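You operate a simulated robot arm through the tools that you are given. There is no shell and no other tool. Be economical: measure what you need, move in short steps, check, and stop when the job is done.

Carry out the task below with a simulated robot arm. There is one attempt and no reset: what you move stays moved.

TASK
Put the packet marked "plum" from the top of the tea chest on the white plate and the packet marked "nori" on the black saucer.

It is judged by the outcome, as a careful person would: the job done as asked, and still so three seconds after it is handed in. It fails if anything else is knocked over, pushed out of place, dropped, spilled or broken.

THE ROBOT
A 7-joint arm with a two-finger parallel gripper, fixed in place. Base frame: the origin is at the foot of the arm, x ahead of it, y to its left, z up; the work surface is at about z = 0.8. Readings come in m, rad, newtons and seconds.
With the tool pointing down near the work surface it reaches from about 0.3 to 0.7 m from the base axis. Its first joint turns from -1.152 to 1.152 rad. Payload 1.57 kg.
The tool frame sits at the grasp point between the pads (the TCP): z along the fingers, y along the line on which they close. The tips reach 0.03 m beyond it. Largest opening 0.11 m; finger width 0.024, thickness 0.012; the body of the gripper, 0.048 by 0.112 m, starts 0.078 m behind the TCP.
Orientation is told as [roll, pitch, yaw] about the base's x, y, z axes, in that order, counted from this pose: with the fingers straight down and closing along the base's y, the tool's x points along the base's -x, its y along +y and its z along -z.

THE INTERFACE
- The arm moves only by the tool apply_moves. Its arguments are lists of equal length, an entry for each row: "dp": the shift along the tool's x, y, z in units of 25 mm (1.0 is 25 mm), a list of three; "rotation": the turn, a rotation vector about the tool's x, y, z in units of 6 degrees (1.0 is 6 degrees), a list of three; "claw": the opening in per cent of the stroke, from 0 (shut) to 100 (fully open). In form: {"dp": [[x, y, z], ...], "rotation": [[ax, ay, az], ...], "claw": [claw, ...]}. A call has 1 to 8 rows; each row shifts and turns the commanded pose from where the row before left it, along the tool's axes as they then stand. A call with a number of a shift or a turn outside -1 to 1 is refused whole. A row lasts 0.2 s, in which the tool goes at most 0.05 m and 0.15 rad; a call with a longer step from one row to the next is refused whole, and so is a gripper value outside its range. Where a pose cannot be reached the arm comes as near as it can. A force on the tool above 40 N (or 10 N above the force at the start of the call, whichever is more), or a blocked arm, ends the call early, and 0.2 s more pass. Each finger travels about 0.108 m/s and halts on what it meets, pressing with about 43 N; the grip force reading is that of the motor and also rises with nothing between the fingers. The clock runs only during rows and for 0.2 s after the last one: add rows that do not move to give the fingers time. The reply holds the time, the measured pose of the TCP, the force on the tool along the base axes, the opening and the grip force, in the units named above and with some noise.
- Cameras (640 x 400 px; columns grow to the right, rows downward): "scene" is fixed at [0.1555, -0.3986, 1.3847]; the picture's right is [0.81, -0.59, 0.00], its down [-0.44, -0.60, -0.67] and it looks along [0.39, 0.54, -0.74] (base axes); focal length 371 px, centre (320, 200). "wrist" rides on the gripper at [-0.036, 0, -0.08] in the tool frame; the picture's right is [0.00, -1.00, 0.00], its down [0.97, 0.00, -0.24] and it looks along [0.24, 0.00, 0.97] (tool axes); focal length 218 px, centre (320, 200).
- get_image(camera): a new picture of that camera. It takes no simulated time.
- measure_at(camera, pixels): there is no depth. For up to 12 entries [column, row, z] of the newest picture of that camera ("zoom" is the newest enlarged one), the place [x, y] in the base frame at which the ray of that pixel passes the height z, good to about 0.003 m. It takes no simulated time.
- zoom(camera, box): a new picture of the part [left, top, right, bottom] of that camera's present view, enlarged. It takes no simulated time.
- hand_in(): hands the job in; it is judged then, once.

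Go step by step. Measure first, check grasps and placings, and put right what went wrong. The budget is 60 turns and 30 pictures, counting those below and the enlarged ones. Unless the task says otherwise, let go and move clear before handing in, and close with one line.

The tools are called after "Emit:" as name(argument=value, ...) on one line, values as JSON. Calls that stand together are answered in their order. apply_moves: Moves the arm, as the interface text tells. Its arguments: {"type":"object","properties":{"dp":{"type":"array","items":{"type":"array","items":{"type":"number"}}},"rotation":{"type":"array","items":{"type":"array","items":{"type":"number"}}},"claw":{"type":"array","items":{"type":"number"}}},"required":["dp","rotation","claw"]} The other tools are called the same way: get_image (camera) takes a picture; measure_at (camera, pixels) gives the place at which the rays of pixels pass given heights; zoom (camera, box) takes an enlarged picture of a part of a camera's view; hand_in () hands the job in.

At the start:

```text
time: 0.0
tool_pos: [0.3647, -0.2036, 1.1006]
orientation: [0.0, 0.0, 0.0]
contact_force: [-0.1, 0.2, -0.7]
finger_gap: 0.1099
finger_force: 0.2
```

scene: 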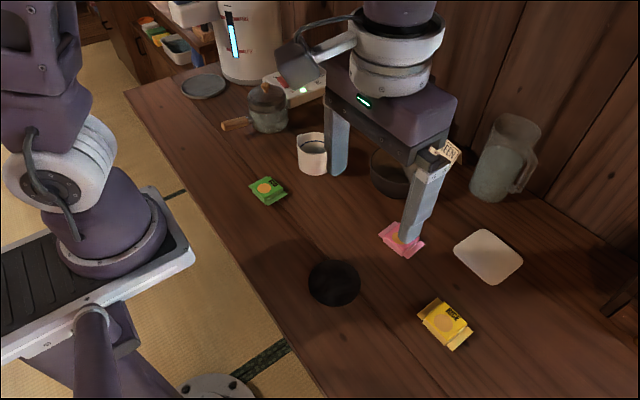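
wrist: 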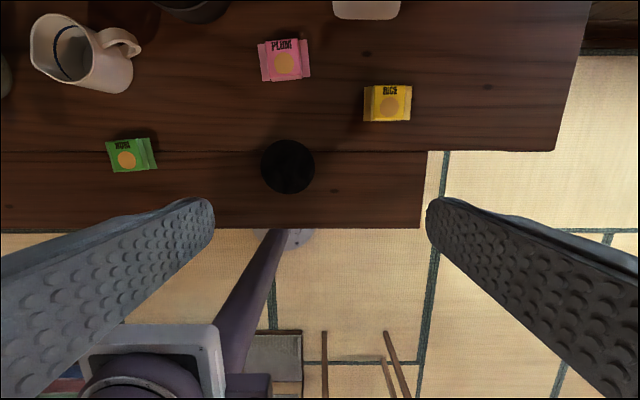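

The wrist view shows packets marked PLUM (pink, near 285,60), RICE (yellow, near 388,103) and NORI (green, near 130,155). I'll zoom in to confirm the labels and the plate and saucer, and measure them roughly.

Emit:
zoom(camera="wrist", box=[90, 0, 430, 212])

Emit:
zoom(camera="scene", box=[220, 130, 540, 330])

Emit:
measure_at(camera="wrist", pixels=[[285, 60, 0.81], [130, 155, 0.81], [388, 103, 0.81], [288, 167, 0.805], [366, 5, 0.81]])

Emit:
measure_at(camera="scene", pixels=[[402, 239, 0.81], [268, 190, 0.81], [444, 324, 0.81], [334, 283, 0.805], [488, 256, 0.81], [454, 244, 0.81], [486, 230, 0.81], [523, 262, 0.81], [491, 284, 0.81]])

```text
1.88 times, centred on (260, 106) of wrist
```

zoom: 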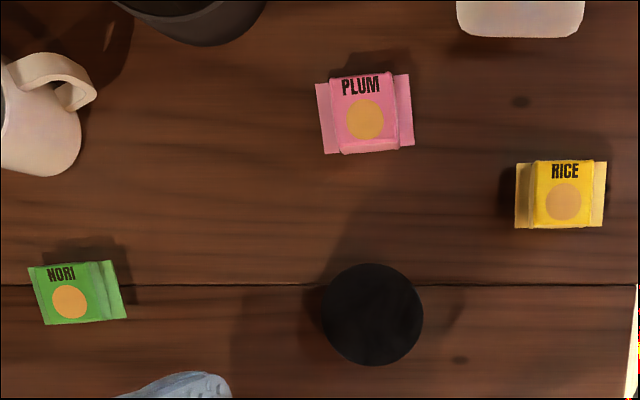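

```text
2.00 times, centred on (380, 230) of scene
```

zoom: 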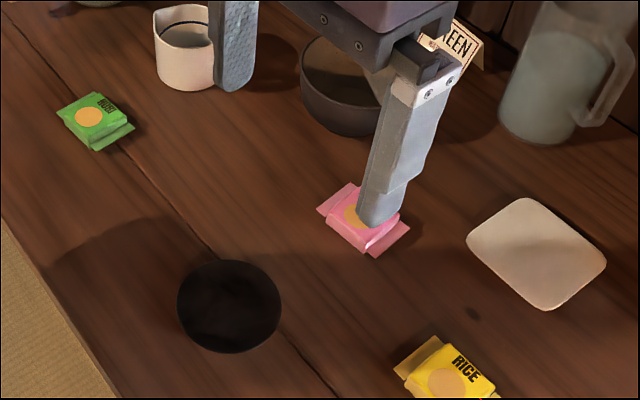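

```text
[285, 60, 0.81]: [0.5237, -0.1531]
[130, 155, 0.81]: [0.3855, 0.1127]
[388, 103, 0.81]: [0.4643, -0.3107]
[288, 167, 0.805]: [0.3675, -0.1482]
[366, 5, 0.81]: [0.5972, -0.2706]
```

```text
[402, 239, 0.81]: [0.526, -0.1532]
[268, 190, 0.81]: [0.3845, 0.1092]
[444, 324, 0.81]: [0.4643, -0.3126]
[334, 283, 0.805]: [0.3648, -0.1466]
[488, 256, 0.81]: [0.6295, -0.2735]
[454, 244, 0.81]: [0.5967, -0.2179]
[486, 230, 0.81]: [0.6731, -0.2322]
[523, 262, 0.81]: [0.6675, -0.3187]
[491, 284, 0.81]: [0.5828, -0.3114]
```

The packets read clearly and both cameras agree, but I see no tea chest yet, and the gripper hides the area behind a "GREEN" tag. I'll move the arm at this height toward +y and look again.

Emit:
apply_moves(dp=[[0, 1, 0], [0, 1, 0], [0, 1, 0], [0, 1, 0], [0, 1, 0], [0, 1, 0], [0, 1, 0], [0, 1, 0]], rotation=[[0, 0, 0], [0, 0, 0], [0, 0, 0], [0, 0, 0], [0, 0, 0], [0, 0, 0], [0, 0, 0], [0, 0, 0]], claw=[100, 100, 100, 100, 100, 100, 100, 100])

Emit:
get_image(camera="wrist")

Emit:
get_image(camera="scene")

```text
time: 1.8
tool_pos: [0.3638, -0.0031, 1.1014]
orientation: [-0.001, 0.0, -0.001]
contact_force: [0.2, -0.1, 0.5]
finger_gap: 0.1099
finger_force: 0.1
```

```text
25 pictures are left
```

wrist: 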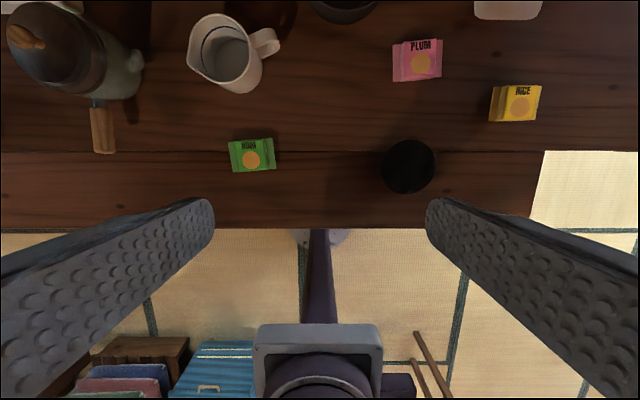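

```text
24 pictures are left
```

scene: 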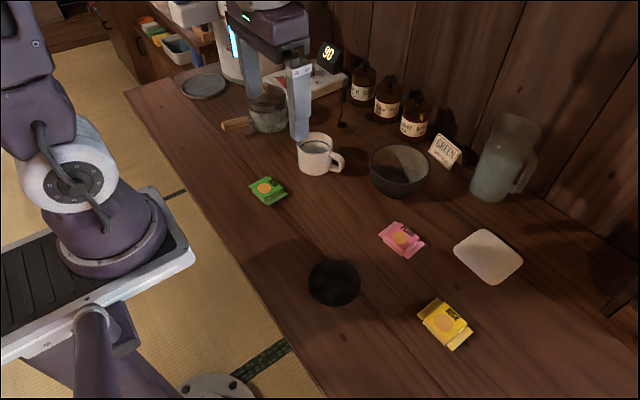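

No separate chest or other packets appear with the view clear. The only plum packet is at (402,239), nori at (268,190), the white plate at (488,256) and the black saucer at (334,283). The board they lie on seems to be the chest top, so I'll measure the packets' outlines.

Emit:
zoom(camera="wrist", box=[200, 110, 300, 190])

Emit:
zoom(camera="scene", box=[360, 200, 440, 280])

Emit:
zoom(camera="scene", box=[230, 160, 310, 220])

Emit:
zoom(camera="scene", box=[290, 210, 540, 350])

```text
5.00 times, centred on (250, 150) of wrist
```

zoom: 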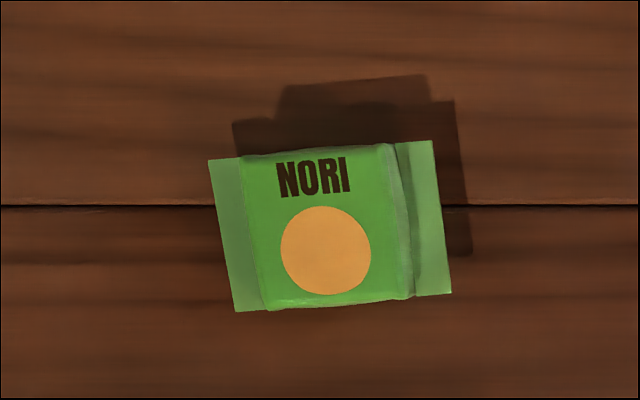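

```text
5.00 times, centred on (400, 240) of scene
```

zoom: 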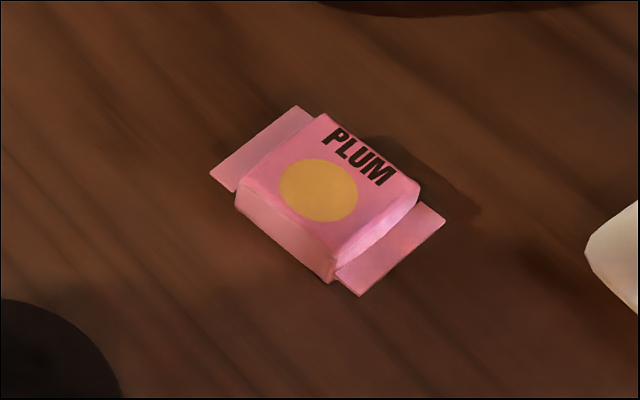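

```text
6.67 times, centred on (270, 190) of scene
```

zoom: 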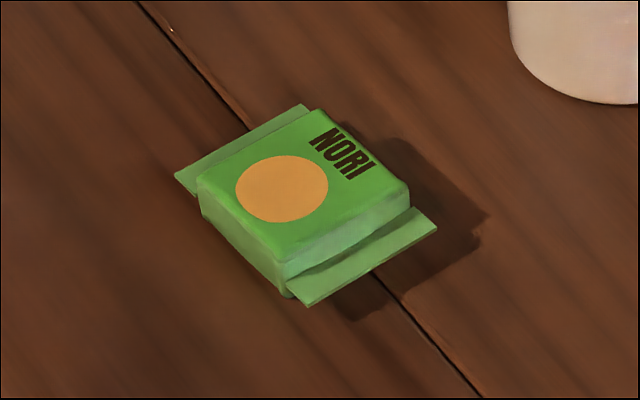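

```text
2.56 times, centred on (415, 280) of scene
```

zoom: 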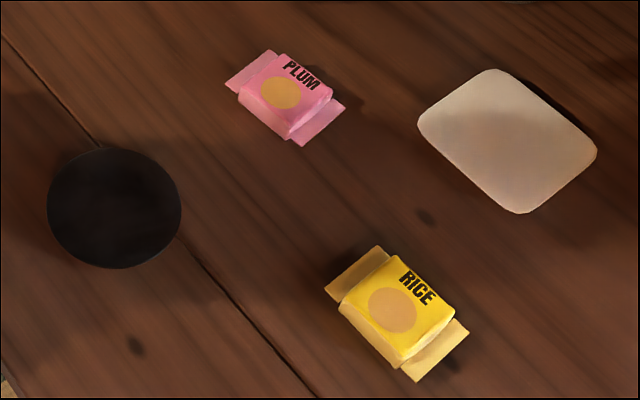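

The labels are confirmed. Next I'll measure the corners of both packets, bottom edge and top face, and the rims of the saucer and plate.

Emit:
measure_at(camera="scene", pixels=[[264.8, 204.6, 0.8], [252.5, 192.3, 0.8], [269.3, 176.8, 0.82], [283.2, 188.5, 0.82], [264.8, 199.8, 0.82], [252, 187.8, 0.82], [402.4, 256.4, 0.8], [383.6, 241.6, 0.8], [401, 223, 0.82], [420, 237, 0.82], [402.6, 252, 0.82], [384, 238, 0.82]])

Emit:
measure_at(camera="scene", pixels=[[308.5, 283, 0.81], [361, 283, 0.81], [334, 260, 0.81], [334, 306, 0.81], [288, 190, 0.81], [268, 206, 0.81], [248, 187, 0.81], [267.4, 175.7, 0.81], [425, 243, 0.81], [408, 259, 0.81], [378, 235, 0.81], [396, 221, 0.81]])

```text
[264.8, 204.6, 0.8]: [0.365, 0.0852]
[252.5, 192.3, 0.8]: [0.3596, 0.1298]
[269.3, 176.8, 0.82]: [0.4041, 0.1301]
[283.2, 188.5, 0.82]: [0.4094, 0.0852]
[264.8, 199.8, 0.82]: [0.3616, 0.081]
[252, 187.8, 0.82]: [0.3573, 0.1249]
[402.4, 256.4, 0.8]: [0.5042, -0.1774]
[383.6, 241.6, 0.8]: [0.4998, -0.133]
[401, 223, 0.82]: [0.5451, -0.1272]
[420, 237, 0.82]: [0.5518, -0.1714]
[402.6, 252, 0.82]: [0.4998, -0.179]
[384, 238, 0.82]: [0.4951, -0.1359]
```

```text
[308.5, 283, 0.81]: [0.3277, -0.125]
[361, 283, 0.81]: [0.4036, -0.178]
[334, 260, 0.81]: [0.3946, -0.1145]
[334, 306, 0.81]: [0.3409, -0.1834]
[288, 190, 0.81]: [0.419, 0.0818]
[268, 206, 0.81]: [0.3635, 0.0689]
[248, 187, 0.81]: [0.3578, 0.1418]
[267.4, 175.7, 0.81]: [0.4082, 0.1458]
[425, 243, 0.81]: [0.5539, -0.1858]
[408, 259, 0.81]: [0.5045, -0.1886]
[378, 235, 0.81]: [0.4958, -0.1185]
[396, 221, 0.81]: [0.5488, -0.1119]
```

Both packets are about 0.047 m across the body and 0.018 m thick, turned about +6°, with flaps on their ±y ends. I'll grip across the body along x, so I turn the tool to yaw -84°, and meanwhile measure the mug and bowl clearances.

Emit:
apply_moves(dp=[[0, 0, 0], [0, 0, 0], [0, 0, 0], [0, 0, 0], [0, 0, 0], [0, 0, 0], [0, 0, 0]], rotation=[[0, 0, 1], [0, 0, 1], [0, 0, 1], [0, 0, 1], [0, 0, 1], [0, 0, 1], [0, 0, 1]], claw=[100, 90, 80, 70, 70, 70, 70])

Emit:
measure_at(camera="scene", pixels=[[310, 176, 0.8], [325, 174, 0.8], [342, 165, 0.84], [300, 140, 0.88], [314, 137, 0.88], [395, 196, 0.8], [380, 180, 0.84], [415, 193, 0.82], [268, 133, 0.8], [224, 125, 0.83]])

```text
time: 3.4
tool_pos: [0.3631, -0.004, 1.1009]
orientation: [-0.001, 0.0, -0.737]
contact_force: [0.7, -0.4, 0.3]
finger_gap: 0.0771
finger_force: 0.0
```

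```text
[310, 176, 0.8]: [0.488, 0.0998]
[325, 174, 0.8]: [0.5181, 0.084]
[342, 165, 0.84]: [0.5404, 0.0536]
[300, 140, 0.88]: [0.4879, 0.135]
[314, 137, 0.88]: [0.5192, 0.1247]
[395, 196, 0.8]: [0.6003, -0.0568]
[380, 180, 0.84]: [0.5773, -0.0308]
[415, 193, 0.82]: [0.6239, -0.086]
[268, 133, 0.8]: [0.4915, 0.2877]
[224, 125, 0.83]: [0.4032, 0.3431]
```

The mug's nearest wall is at about x = 0.465 and my gripper will reach only about 0.441, so there is clearance. I'll finish the turn.

Emit:
apply_moves(dp=[[0, 0, 0], [0, 0, 0], [0, 0, 0], [0, 0, 0], [0, 0, 0], [0, 0, 0], [0, 0, 0]], rotation=[[0, 0, 1], [0, 0, 1], [0, 0, 1], [0, 0, 1], [0, 0, 1], [0, 0, 1], [0, 0, 1]], claw=[70, 70, 70, 70, 70, 70, 70])

Emit:
apply_moves(dp=[[0.85, 0.26, 0.8], [0.85, 0.26, 0.8], [0.85, 0.26, 0.8], [0.85, 0.26, 0.8], [0.85, 0.26, 0.8], [0, 0, 0.8]], rotation=[[0, 0, 0], [0, 0, 0], [0, 0, 0], [0, 0, 0], [0, 0, 0], [0, 0, 0]], claw=[70, 70, 70, 70, 70, 70])

Emit:
get_image(camera="wrist")

```text
time: 5.0
tool_pos: [0.3634, -0.0039, 1.1011]
orientation: [-0.002, 0.0, -1.469]
contact_force: [0.0, -0.7, 0.4]
finger_gap: 0.0772
finger_force: 0.2
```

```text
time: 6.4
tool_pos: [0.3842, 0.1039, 0.9807]
orientation: [0.0, 0.001, -1.466]
contact_force: [-0.5, -0.7, -0.5]
finger_gap: 0.0768
finger_force: 0.2
```

```text
19 pictures are left
```

wrist: 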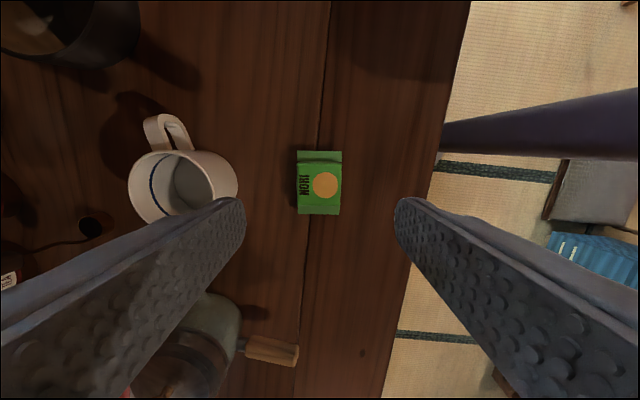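

The packet sits square between the fingers, centred near column 319. I'll check its centre along the other axis.

Emit:
measure_at(camera="wrist", pixels=[[319, 184, 0.82], [299, 184, 0.82], [340, 184, 0.82], [319, 151, 0.81], [319, 214, 0.81]])

```text
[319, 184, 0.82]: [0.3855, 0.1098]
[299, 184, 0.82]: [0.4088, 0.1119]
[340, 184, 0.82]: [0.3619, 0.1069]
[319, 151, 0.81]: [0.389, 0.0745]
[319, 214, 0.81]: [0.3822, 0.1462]
```

The centre is at (0.3855, 0.1095), so I'll shift 5 mm along tool x and descend to a TCP height of about 0.836 (tips near 0.806).

Emit:
apply_moves(dp=[[0.2, 0.02, 0.9], [0, 0, 0.9], [0, 0, 0.9], [0, 0, 0.9], [0, 0, 0.9], [0, 0, 0.75], [0, 0, 0.4], [0, 0, 0.15]], rotation=[[0, 0, 0], [0, 0, 0], [0, 0, 0], [0, 0, 0], [0, 0, 0], [0, 0, 0], [0, 0, 0], [0, 0, 0]], claw=[70, 70, 70, 70, 70, 70, 70, 70])

Emit:
get_image(camera="wrist")

```text
time: 8.2
tool_pos: [0.3857, 0.1109, 0.8352]
orientation: [-0.002, 0.0, -1.466]
contact_force: [-0.2, -0.2, -0.5]
finger_gap: 0.077
finger_force: 0.0
```

```text
18 pictures are left
```

wrist: 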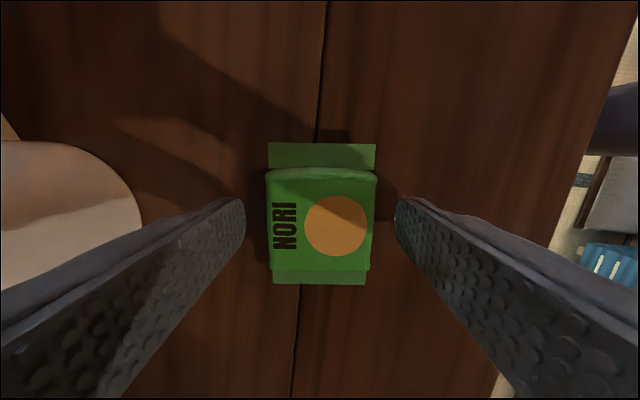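

The fingers straddle the packet and are clear of the mug. I'll close gently to a limited opening.

Emit:
apply_moves(dp=[[0, 0, 0], [0, 0, 0], [0, 0, 0], [0, 0, 0]], rotation=[[0, 0, 0], [0, 0, 0], [0, 0, 0], [0, 0, 0]], claw=[55, 45, 38, 38])

```text
time: 9.2
tool_pos: [0.3852, 0.1095, 0.8352]
orientation: [0.0, -0.001, -1.465]
contact_force: [-0.9, -0.3, 0.7]
finger_gap: 0.0507
finger_force: 42.8
```

The fingers stopped at 0.0507 m with 42.8 N, so the packet is held. I'll lift straight up.

Emit:
apply_moves(dp=[[0, 0, -0.3], [0, 0, -0.7], [0, 0, -1], [0, 0, -1], [0, 0, -1], [0, 0, -1], [0, 0, -0.6]], rotation=[[0, 0, 0], [0, 0, 0], [0, 0, 0], [0, 0, 0], [0, 0, 0], [0, 0, 0], [0, 0, 0]], claw=[38, 38, 38, 38, 38, 38, 38])

Emit:
get_image(camera="wrist")

```text
time: 10.8
tool_pos: [0.3865, 0.1093, 0.9771]
orientation: [-0.002, 0.0, -1.468]
contact_force: [-0.4, -0.3, -1.0]
finger_gap: 0.0505
finger_force: 43.5
```

```text
17 pictures are left
```

wrist: 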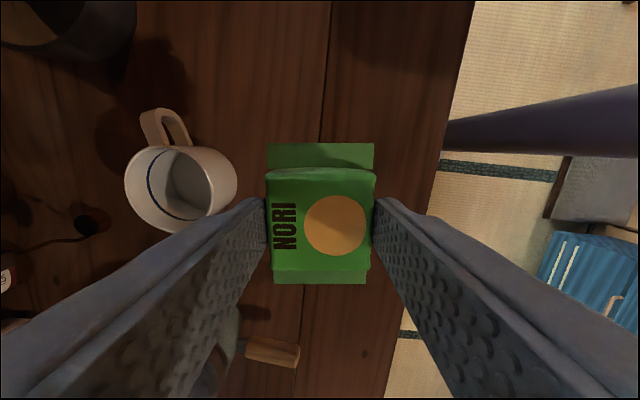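

The nori packet is firmly held. I'll carry it at this height toward the saucer centre, about (0.366, -0.148).

Emit:
apply_moves(dp=[[-0.6, -0.1, 0], [-0.95, -0.17, 0], [-0.95, -0.17, 0], [-0.95, -0.17, 0], [-0.95, -0.17, 0], [-0.95, -0.17, 0], [-0.95, -0.17, 0], [-0.95, -0.17, 0]], rotation=[[0, 0, 0], [0, 0, 0], [0, 0, 0], [0, 0, 0], [0, 0, 0], [0, 0, 0], [0, 0, 0], [0, 0, 0]], claw=[38, 38, 38, 38, 38, 38, 38, 38])

Emit:
apply_moves(dp=[[-0.95, -0.2, 0], [-0.95, -0.2, 0], [-0.7, -0.15, 0], [-0.25, -0.05, 0]], rotation=[[0, 0, 0], [0, 0, 0], [0, 0, 0], [0, 0, 0]], claw=[38, 38, 38, 38])

Emit:
get_image(camera="scene")

Emit:
get_image(camera="wrist")

```text
time: 12.6
tool_pos: [0.3734, -0.0751, 0.9757]
orientation: [0.0, 0.0, -1.465]
contact_force: [-0.4, -0.3, -0.2]
finger_gap: 0.0505
finger_force: 43.1
```

```text
time: 13.6
tool_pos: [0.3654, -0.1474, 0.977]
orientation: [0.002, 0.0, -1.466]
contact_force: [0.3, -1.2, -0.6]
finger_gap: 0.0505
finger_force: 43.5
```

```text
16 pictures are left
```

scene: 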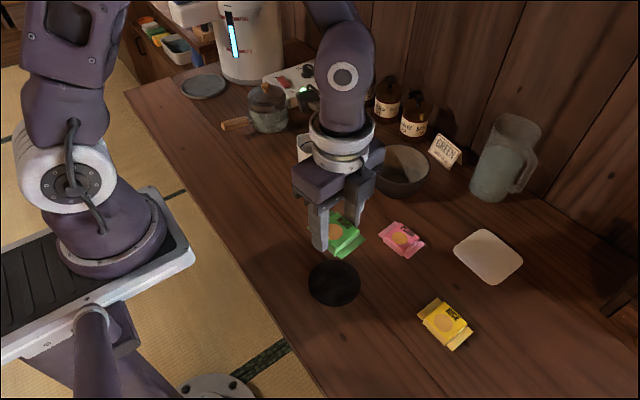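

```text
15 pictures are left
```

wrist: 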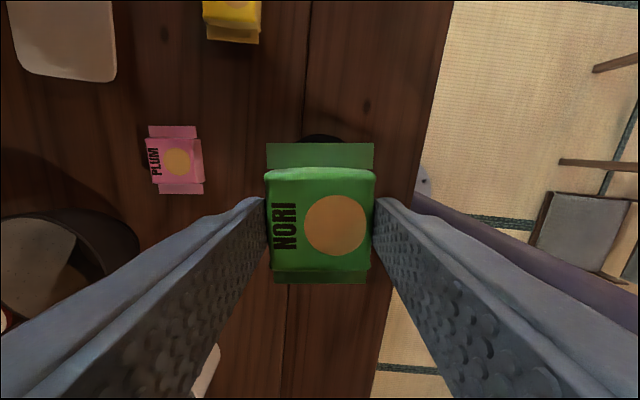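

The position is over the saucer, whose rim shows at (325,140) in the wrist view. I'll descend to just above it.

Emit:
apply_moves(dp=[[0, 0, 0.9], [0, 0, 0.9], [0, 0, 0.9], [0, 0, 0.9], [0, 0, 0.7], [0, 0, 0.3]], rotation=[[0, 0, 0], [0, 0, 0], [0, 0, 0], [0, 0, 0], [0, 0, 0], [0, 0, 0]], claw=[38, 38, 38, 38, 38, 38])

Emit:
zoom(camera="scene", box=[280, 220, 400, 310])

```text
time: 15.0
tool_pos: [0.3669, -0.1469, 0.8623]
orientation: [-0.001, 0.001, -1.467]
contact_force: [-0.2, -0.7, -0.8]
finger_gap: 0.0506
finger_force: 42.8
```

```text
4.44 times, centred on (340, 265) of scene
```

zoom: 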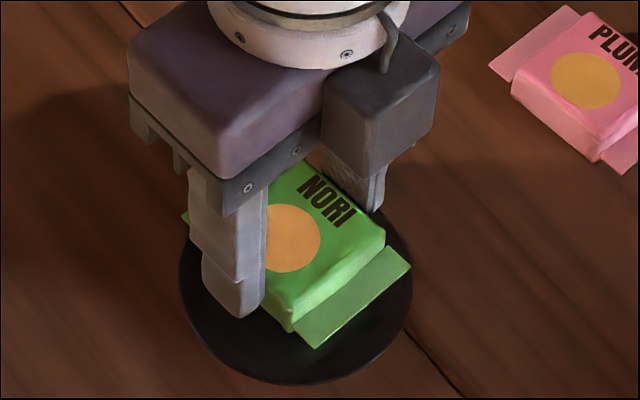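

The packet is over the middle of the saucer and still a little above it. I'll go down in small steps and watch the force.

Emit:
apply_moves(dp=[[0, 0, 0.16], [0, 0, 0.16]], rotation=[[0, 0, 0], [0, 0, 0]], claw=[38, 38])

Emit:
apply_moves(dp=[[0, 0, 0.12], [0, 0, 0]], rotation=[[0, 0, 0], [0, 0, 0]], claw=[38, 38])

Emit:
apply_moves(dp=[[0, 0, 0.12], [0, 0, 0]], rotation=[[0, 0, 0], [0, 0, 0]], claw=[38, 38])

```text
time: 15.6
tool_pos: [0.3657, -0.1463, 0.8534]
orientation: [0.0, -0.001, -1.466]
contact_force: [-0.8, 0.4, -0.6]
finger_gap: 0.0509
finger_force: 43.2
```

```text
time: 16.2
tool_pos: [0.3665, -0.1482, 0.8505]
orientation: [0.0, 0.0, -1.465]
contact_force: [-2.6, 0.0, 21.3]
finger_gap: 0.0507
finger_force: 42.3
```

```text
time: 16.8
tool_pos: [0.3662, -0.1465, 0.8475]
orientation: [0.0, 0.001, -1.467]
contact_force: [2.3, 1.3, 20.9]
finger_gap: 0.0507
finger_force: 43.0
```

The packet touched the saucer at about 0.851 (21 N up). I'll ease up slightly, then open just enough to release.

Emit:
apply_moves(dp=[[0, 0, -0.08], [0, 0, 0], [0, 0, 0], [0, 0, 0]], rotation=[[0, 0, 0], [0, 0, 0], [0, 0, 0], [0, 0, 0]], claw=[38, 50, 60, 62])

Emit:
zoom(camera="scene", box=[280, 220, 400, 310])

```text
time: 17.8
tool_pos: [0.3648, -0.1473, 0.8496]
orientation: [0.0, 0.0, -1.467]
contact_force: [0.6, -0.4, 0.3]
finger_gap: 0.0683
finger_force: 0.1
```

```text
4.44 times, centred on (340, 265) of scene
```

zoom: 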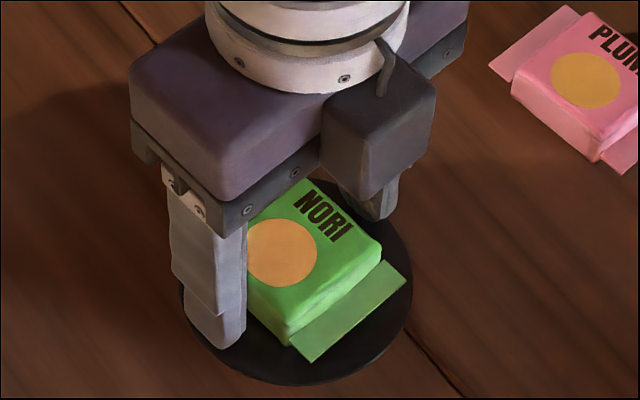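

The nori packet rests released in the middle of the saucer. I'll lift clear and go over the plum packet.

Emit:
apply_moves(dp=[[0, 0, -0.5], [0, 0, -0.9], [0, 0, -0.9], [0, 0, -0.9], [0, 0, -0.9], [0, 0, -0.9]], rotation=[[0, 0, 0], [0, 0, 0], [0, 0, 0], [0, 0, 0], [0, 0, 0], [0, 0, 0]], claw=[62, 62, 62, 70, 70, 70])

Emit:
apply_moves(dp=[[-0.12, 0.9, 0], [-0.12, 0.9, 0], [-0.12, 0.9, 0], [-0.12, 0.9, 0], [-0.12, 0.9, 0], [-0.12, 0.9, 0], [-0.12, 0.9, 0], [0, 0, 0]], rotation=[[0, 0, 0], [0, 0, 0], [0, 0, 0], [0, 0, 0], [0, 0, 0], [0, 0, 0], [0, 0, 0], [0, 0, 0]], claw=[70, 70, 70, 70, 70, 70, 70, 70])

Emit:
get_image(camera="wrist")

```text
time: 19.2
tool_pos: [0.3649, -0.1459, 0.9769]
orientation: [0.0, 0.001, -1.467]
contact_force: [-0.4, 0.0, 0.4]
finger_gap: 0.0768
finger_force: 0.0
```

```text
time: 21.0
tool_pos: [0.5237, -0.1507, 0.9729]
orientation: [0.001, -0.001, -1.466]
contact_force: [-0.1, 1.1, 0.0]
finger_gap: 0.077
finger_force: 0.0
```

```text
12 pictures are left
```

wrist: 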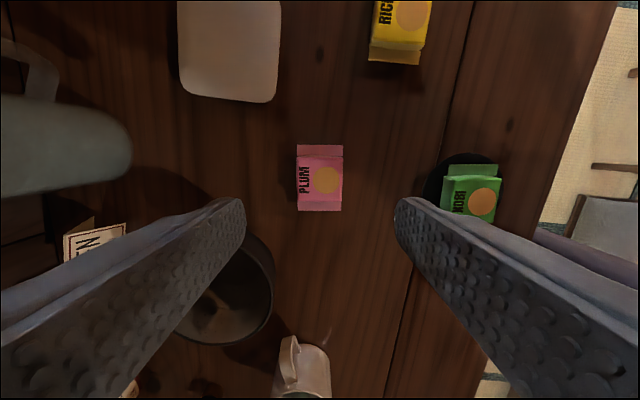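

The plum packet is square between the fingers at about (320,178). I'll measure its centre, and the plate too.

Emit:
measure_at(camera="wrist", pixels=[[320, 146, 0.81], [320, 211, 0.81], [296, 178, 0.82], [343, 178, 0.82], [179, 48, 0.81], [280, 48, 0.81], [229, 1, 0.81], [229, 100, 0.81]])

```text
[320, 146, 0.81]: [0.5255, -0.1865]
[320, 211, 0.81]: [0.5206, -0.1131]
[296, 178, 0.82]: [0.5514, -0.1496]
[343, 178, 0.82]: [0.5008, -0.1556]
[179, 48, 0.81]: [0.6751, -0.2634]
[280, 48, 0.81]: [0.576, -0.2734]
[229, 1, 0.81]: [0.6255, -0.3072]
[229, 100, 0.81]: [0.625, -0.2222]
```

The centre is (0.526, -0.151), which nearly matches the TCP. I'll descend, with the fingers 0.077 m apart.

Emit:
apply_moves(dp=[[0, 0.08, 0.9], [0, 0, 0.9], [0, 0, 0.9], [0, 0, 0.9], [0, 0, 0.9], [0, 0, 0.6], [0, 0, 0.3], [0, 0, 0.1]], rotation=[[0, 0, 0], [0, 0, 0], [0, 0, 0], [0, 0, 0], [0, 0, 0], [0, 0, 0], [0, 0, 0], [0, 0, 0]], claw=[70, 70, 70, 70, 70, 70, 70, 70])

Emit:
get_image(camera="wrist")

```text
time: 22.8
tool_pos: [0.5258, -0.1493, 0.8355]
orientation: [0.0, -0.001, -1.466]
contact_force: [-0.7, -1.0, -0.5]
finger_gap: 0.0769
finger_force: 0.1
```

```text
11 pictures are left
```

wrist: 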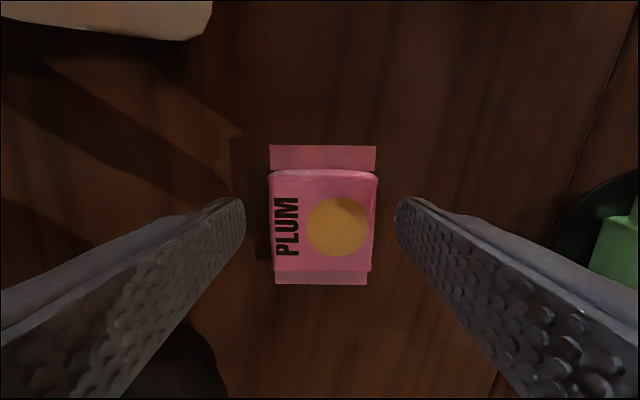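

The fingers straddle the plum packet just as they did the nori, so I'll close and lift.

Emit:
apply_moves(dp=[[0, 0, 0], [0, 0, 0], [0, 0, 0], [0, 0, 0]], rotation=[[0, 0, 0], [0, 0, 0], [0, 0, 0], [0, 0, 0]], claw=[55, 45, 38, 38])

Emit:
apply_moves(dp=[[0, 0, -0.3], [0, 0, -0.7], [0, 0, -0.9], [0, 0, -0.9], [0, 0, -0.6]], rotation=[[0, 0, 0], [0, 0, 0], [0, 0, 0], [0, 0, 0], [0, 0, 0]], claw=[38, 38, 38, 38, 38])

Emit:
get_image(camera="scene")

```text
time: 23.8
tool_pos: [0.5267, -0.151, 0.8375]
orientation: [0.001, 0.001, -1.466]
contact_force: [0.4, -0.4, 0.2]
finger_gap: 0.0504
finger_force: 42.4
```

```text
time: 25.0
tool_pos: [0.5285, -0.1523, 0.9228]
orientation: [0.0, 0.002, -1.465]
contact_force: [-1.5, 0.4, -0.6]
finger_gap: 0.0506
finger_force: 42.6
```

```text
10 pictures are left
```

scene: 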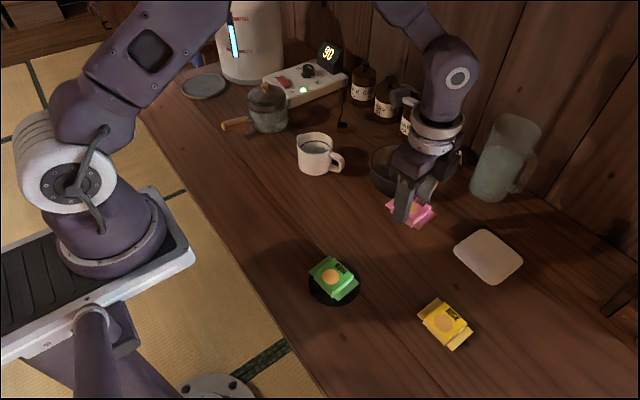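

The plum packet is lifted and the nori sits on the saucer. The jug at (500,160) stands beside the plate, so I'll check its clearance before moving.

Emit:
measure_at(camera="scene", pixels=[[472, 192, 0.8], [490, 202, 0.8], [506, 199, 0.8], [520, 194, 0.83], [484, 118, 0.95], [510, 148, 0.95], [541, 128, 0.95]])

```text
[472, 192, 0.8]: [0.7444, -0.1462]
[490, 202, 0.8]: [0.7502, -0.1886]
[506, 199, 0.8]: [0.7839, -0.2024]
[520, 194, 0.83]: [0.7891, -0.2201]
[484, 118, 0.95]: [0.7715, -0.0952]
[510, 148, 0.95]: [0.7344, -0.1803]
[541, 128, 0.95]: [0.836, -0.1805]
```

The jug's near side is at about x = 0.735, clear of the gripper's reach of about 0.68. I'll carry the packet to the plate centre, about (0.624, -0.268).

Emit:
apply_moves(dp=[[-0.5, 0.33, 0], [-0.9, 0.6, 0], [-0.9, 0.6, 0], [-0.9, 0.6, 0], [-0.9, 0.6, 0], [-0.6, 0.4, 0], [-0.3, 0.19, 0], [0, 0, 0]], rotation=[[0, 0, 0], [0, 0, 0], [0, 0, 0], [0, 0, 0], [0, 0, 0], [0, 0, 0], [0, 0, 0], [0, 0, 0]], claw=[38, 38, 38, 38, 38, 38, 38, 38])

Emit:
apply_moves(dp=[[0, 0, 0.6], [0, 0, 0.8], [0, 0, 0.6], [0, 0, 0.3], [0, 0, 0]], rotation=[[0, 0, 0], [0, 0, 0], [0, 0, 0], [0, 0, 0], [0, 0, 0]], claw=[38, 38, 38, 38, 38])

Emit:
zoom(camera="scene", box=[420, 190, 560, 300])

```text
time: 26.8
tool_pos: [0.6212, -0.2656, 0.9196]
orientation: [-0.001, -0.001, -1.467]
contact_force: [-0.2, -0.7, -0.1]
finger_gap: 0.0504
finger_force: 43.1
```

```text
time: 28.0
tool_pos: [0.6217, -0.2669, 0.8651]
orientation: [-0.001, 0.0, -1.468]
contact_force: [0.1, -0.2, 0.0]
finger_gap: 0.0508
finger_force: 43.2
```

```text
3.64 times, centred on (490, 245) of scene
```

zoom: 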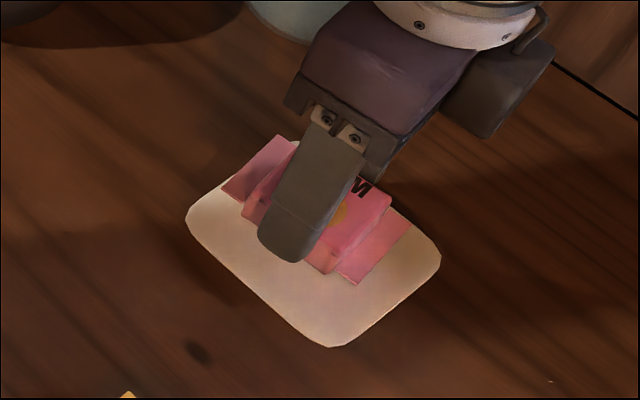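

The packet is over the plate, and its apparent upward offset comes from its height. I'll step down until I see contact force.

Emit:
apply_moves(dp=[[0, 0, 0.16], [0, 0, 0.16], [0, 0, 0]], rotation=[[0, 0, 0], [0, 0, 0], [0, 0, 0]], claw=[38, 38, 38])

Emit:
apply_moves(dp=[[0, 0, 0.1], [0, 0, 0]], rotation=[[0, 0, 0], [0, 0, 0]], claw=[38, 38])

```text
time: 28.8
tool_pos: [0.6221, -0.2664, 0.8551]
orientation: [-0.002, 0.001, -1.469]
contact_force: [-0.7, -0.3, -0.7]
finger_gap: 0.051
finger_force: 43.4
```

```text
time: 29.4
tool_pos: [0.6211, -0.2664, 0.855]
orientation: [0.0, 0.001, -1.466]
contact_force: [-0.4, -0.5, -0.9]
finger_gap: 0.0504
finger_force: 43.0
```

There is no contact yet at about 0.854, so I'll continue in small steps.

Emit:
apply_moves(dp=[[0, 0, 0.1], [0, 0, 0]], rotation=[[0, 0, 0], [0, 0, 0]], claw=[38, 38])

```text
time: 30.0
tool_pos: [0.6206, -0.2675, 0.8515]
orientation: [-0.002, 0.0, -1.465]
contact_force: [-0.4, 1.2, 7.3]
finger_gap: 0.0506
finger_force: 43.1
```

Light contact shows as 7 N upward at 0.8515. I'll release with a limited opening.

Emit:
apply_moves(dp=[[0, 0, 0], [0, 0, 0], [0, 0, 0], [0, 0, 0]], rotation=[[0, 0, 0], [0, 0, 0], [0, 0, 0], [0, 0, 0]], claw=[45, 55, 64, 64])

Emit:
apply_moves(dp=[[0, 0, -0.3], [0, 0, -0.8], [0, 0, -1], [0, 0, -1], [0, 0, -1], [0, 0, -1], [0, 0, -1], [0, 0, 0]], rotation=[[0, 0, 0], [0, 0, 0], [0, 0, 0], [0, 0, 0], [0, 0, 0], [0, 0, 0], [0, 0, 0], [0, 0, 0]], claw=[64, 64, 64, 64, 64, 64, 64, 64])

Emit:
get_image(camera="wrist")

Emit:
get_image(camera="scene")

```text
time: 31.0
tool_pos: [0.6209, -0.2667, 0.8511]
orientation: [-0.001, 0.001, -1.465]
contact_force: [-0.1, 0.0, -1.0]
finger_gap: 0.07
finger_force: 0.1
```

```text
time: 32.8
tool_pos: [0.6217, -0.2683, 1.0048]
orientation: [-0.002, -0.003, -1.469]
contact_force: [-0.2, 0.3, -0.9]
finger_gap: 0.0705
finger_force: 0.1
```

```text
8 pictures are left
```

wrist: 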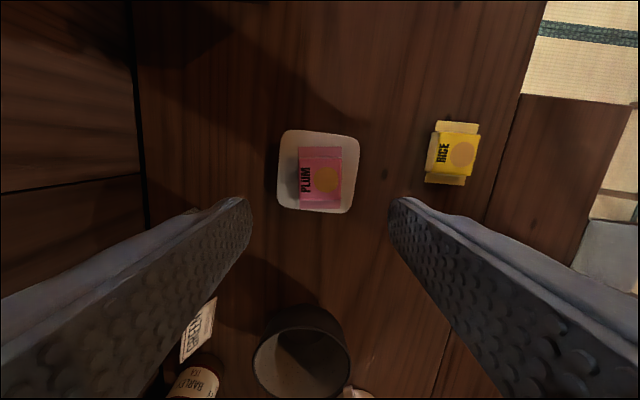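

```text
7 pictures are left
```

scene: 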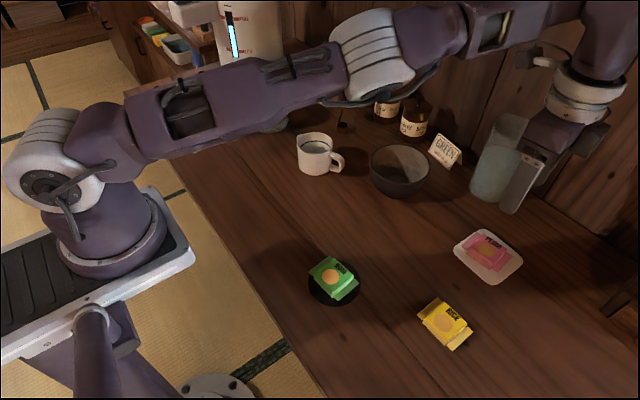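

Plum lies within the white plate at (488,250), nori within the black saucer at (333,278), and everything else is where it was. The gripper is empty and well clear, so I'll hand in.

Emit:
hand_in()

```text
The job is handed in.
```

The plum packet is on the white plate and the nori packet is on the black saucer; I saw no separate tea chest, so I took the wooden surface they lay on as its top, and nothing else was disturbed.
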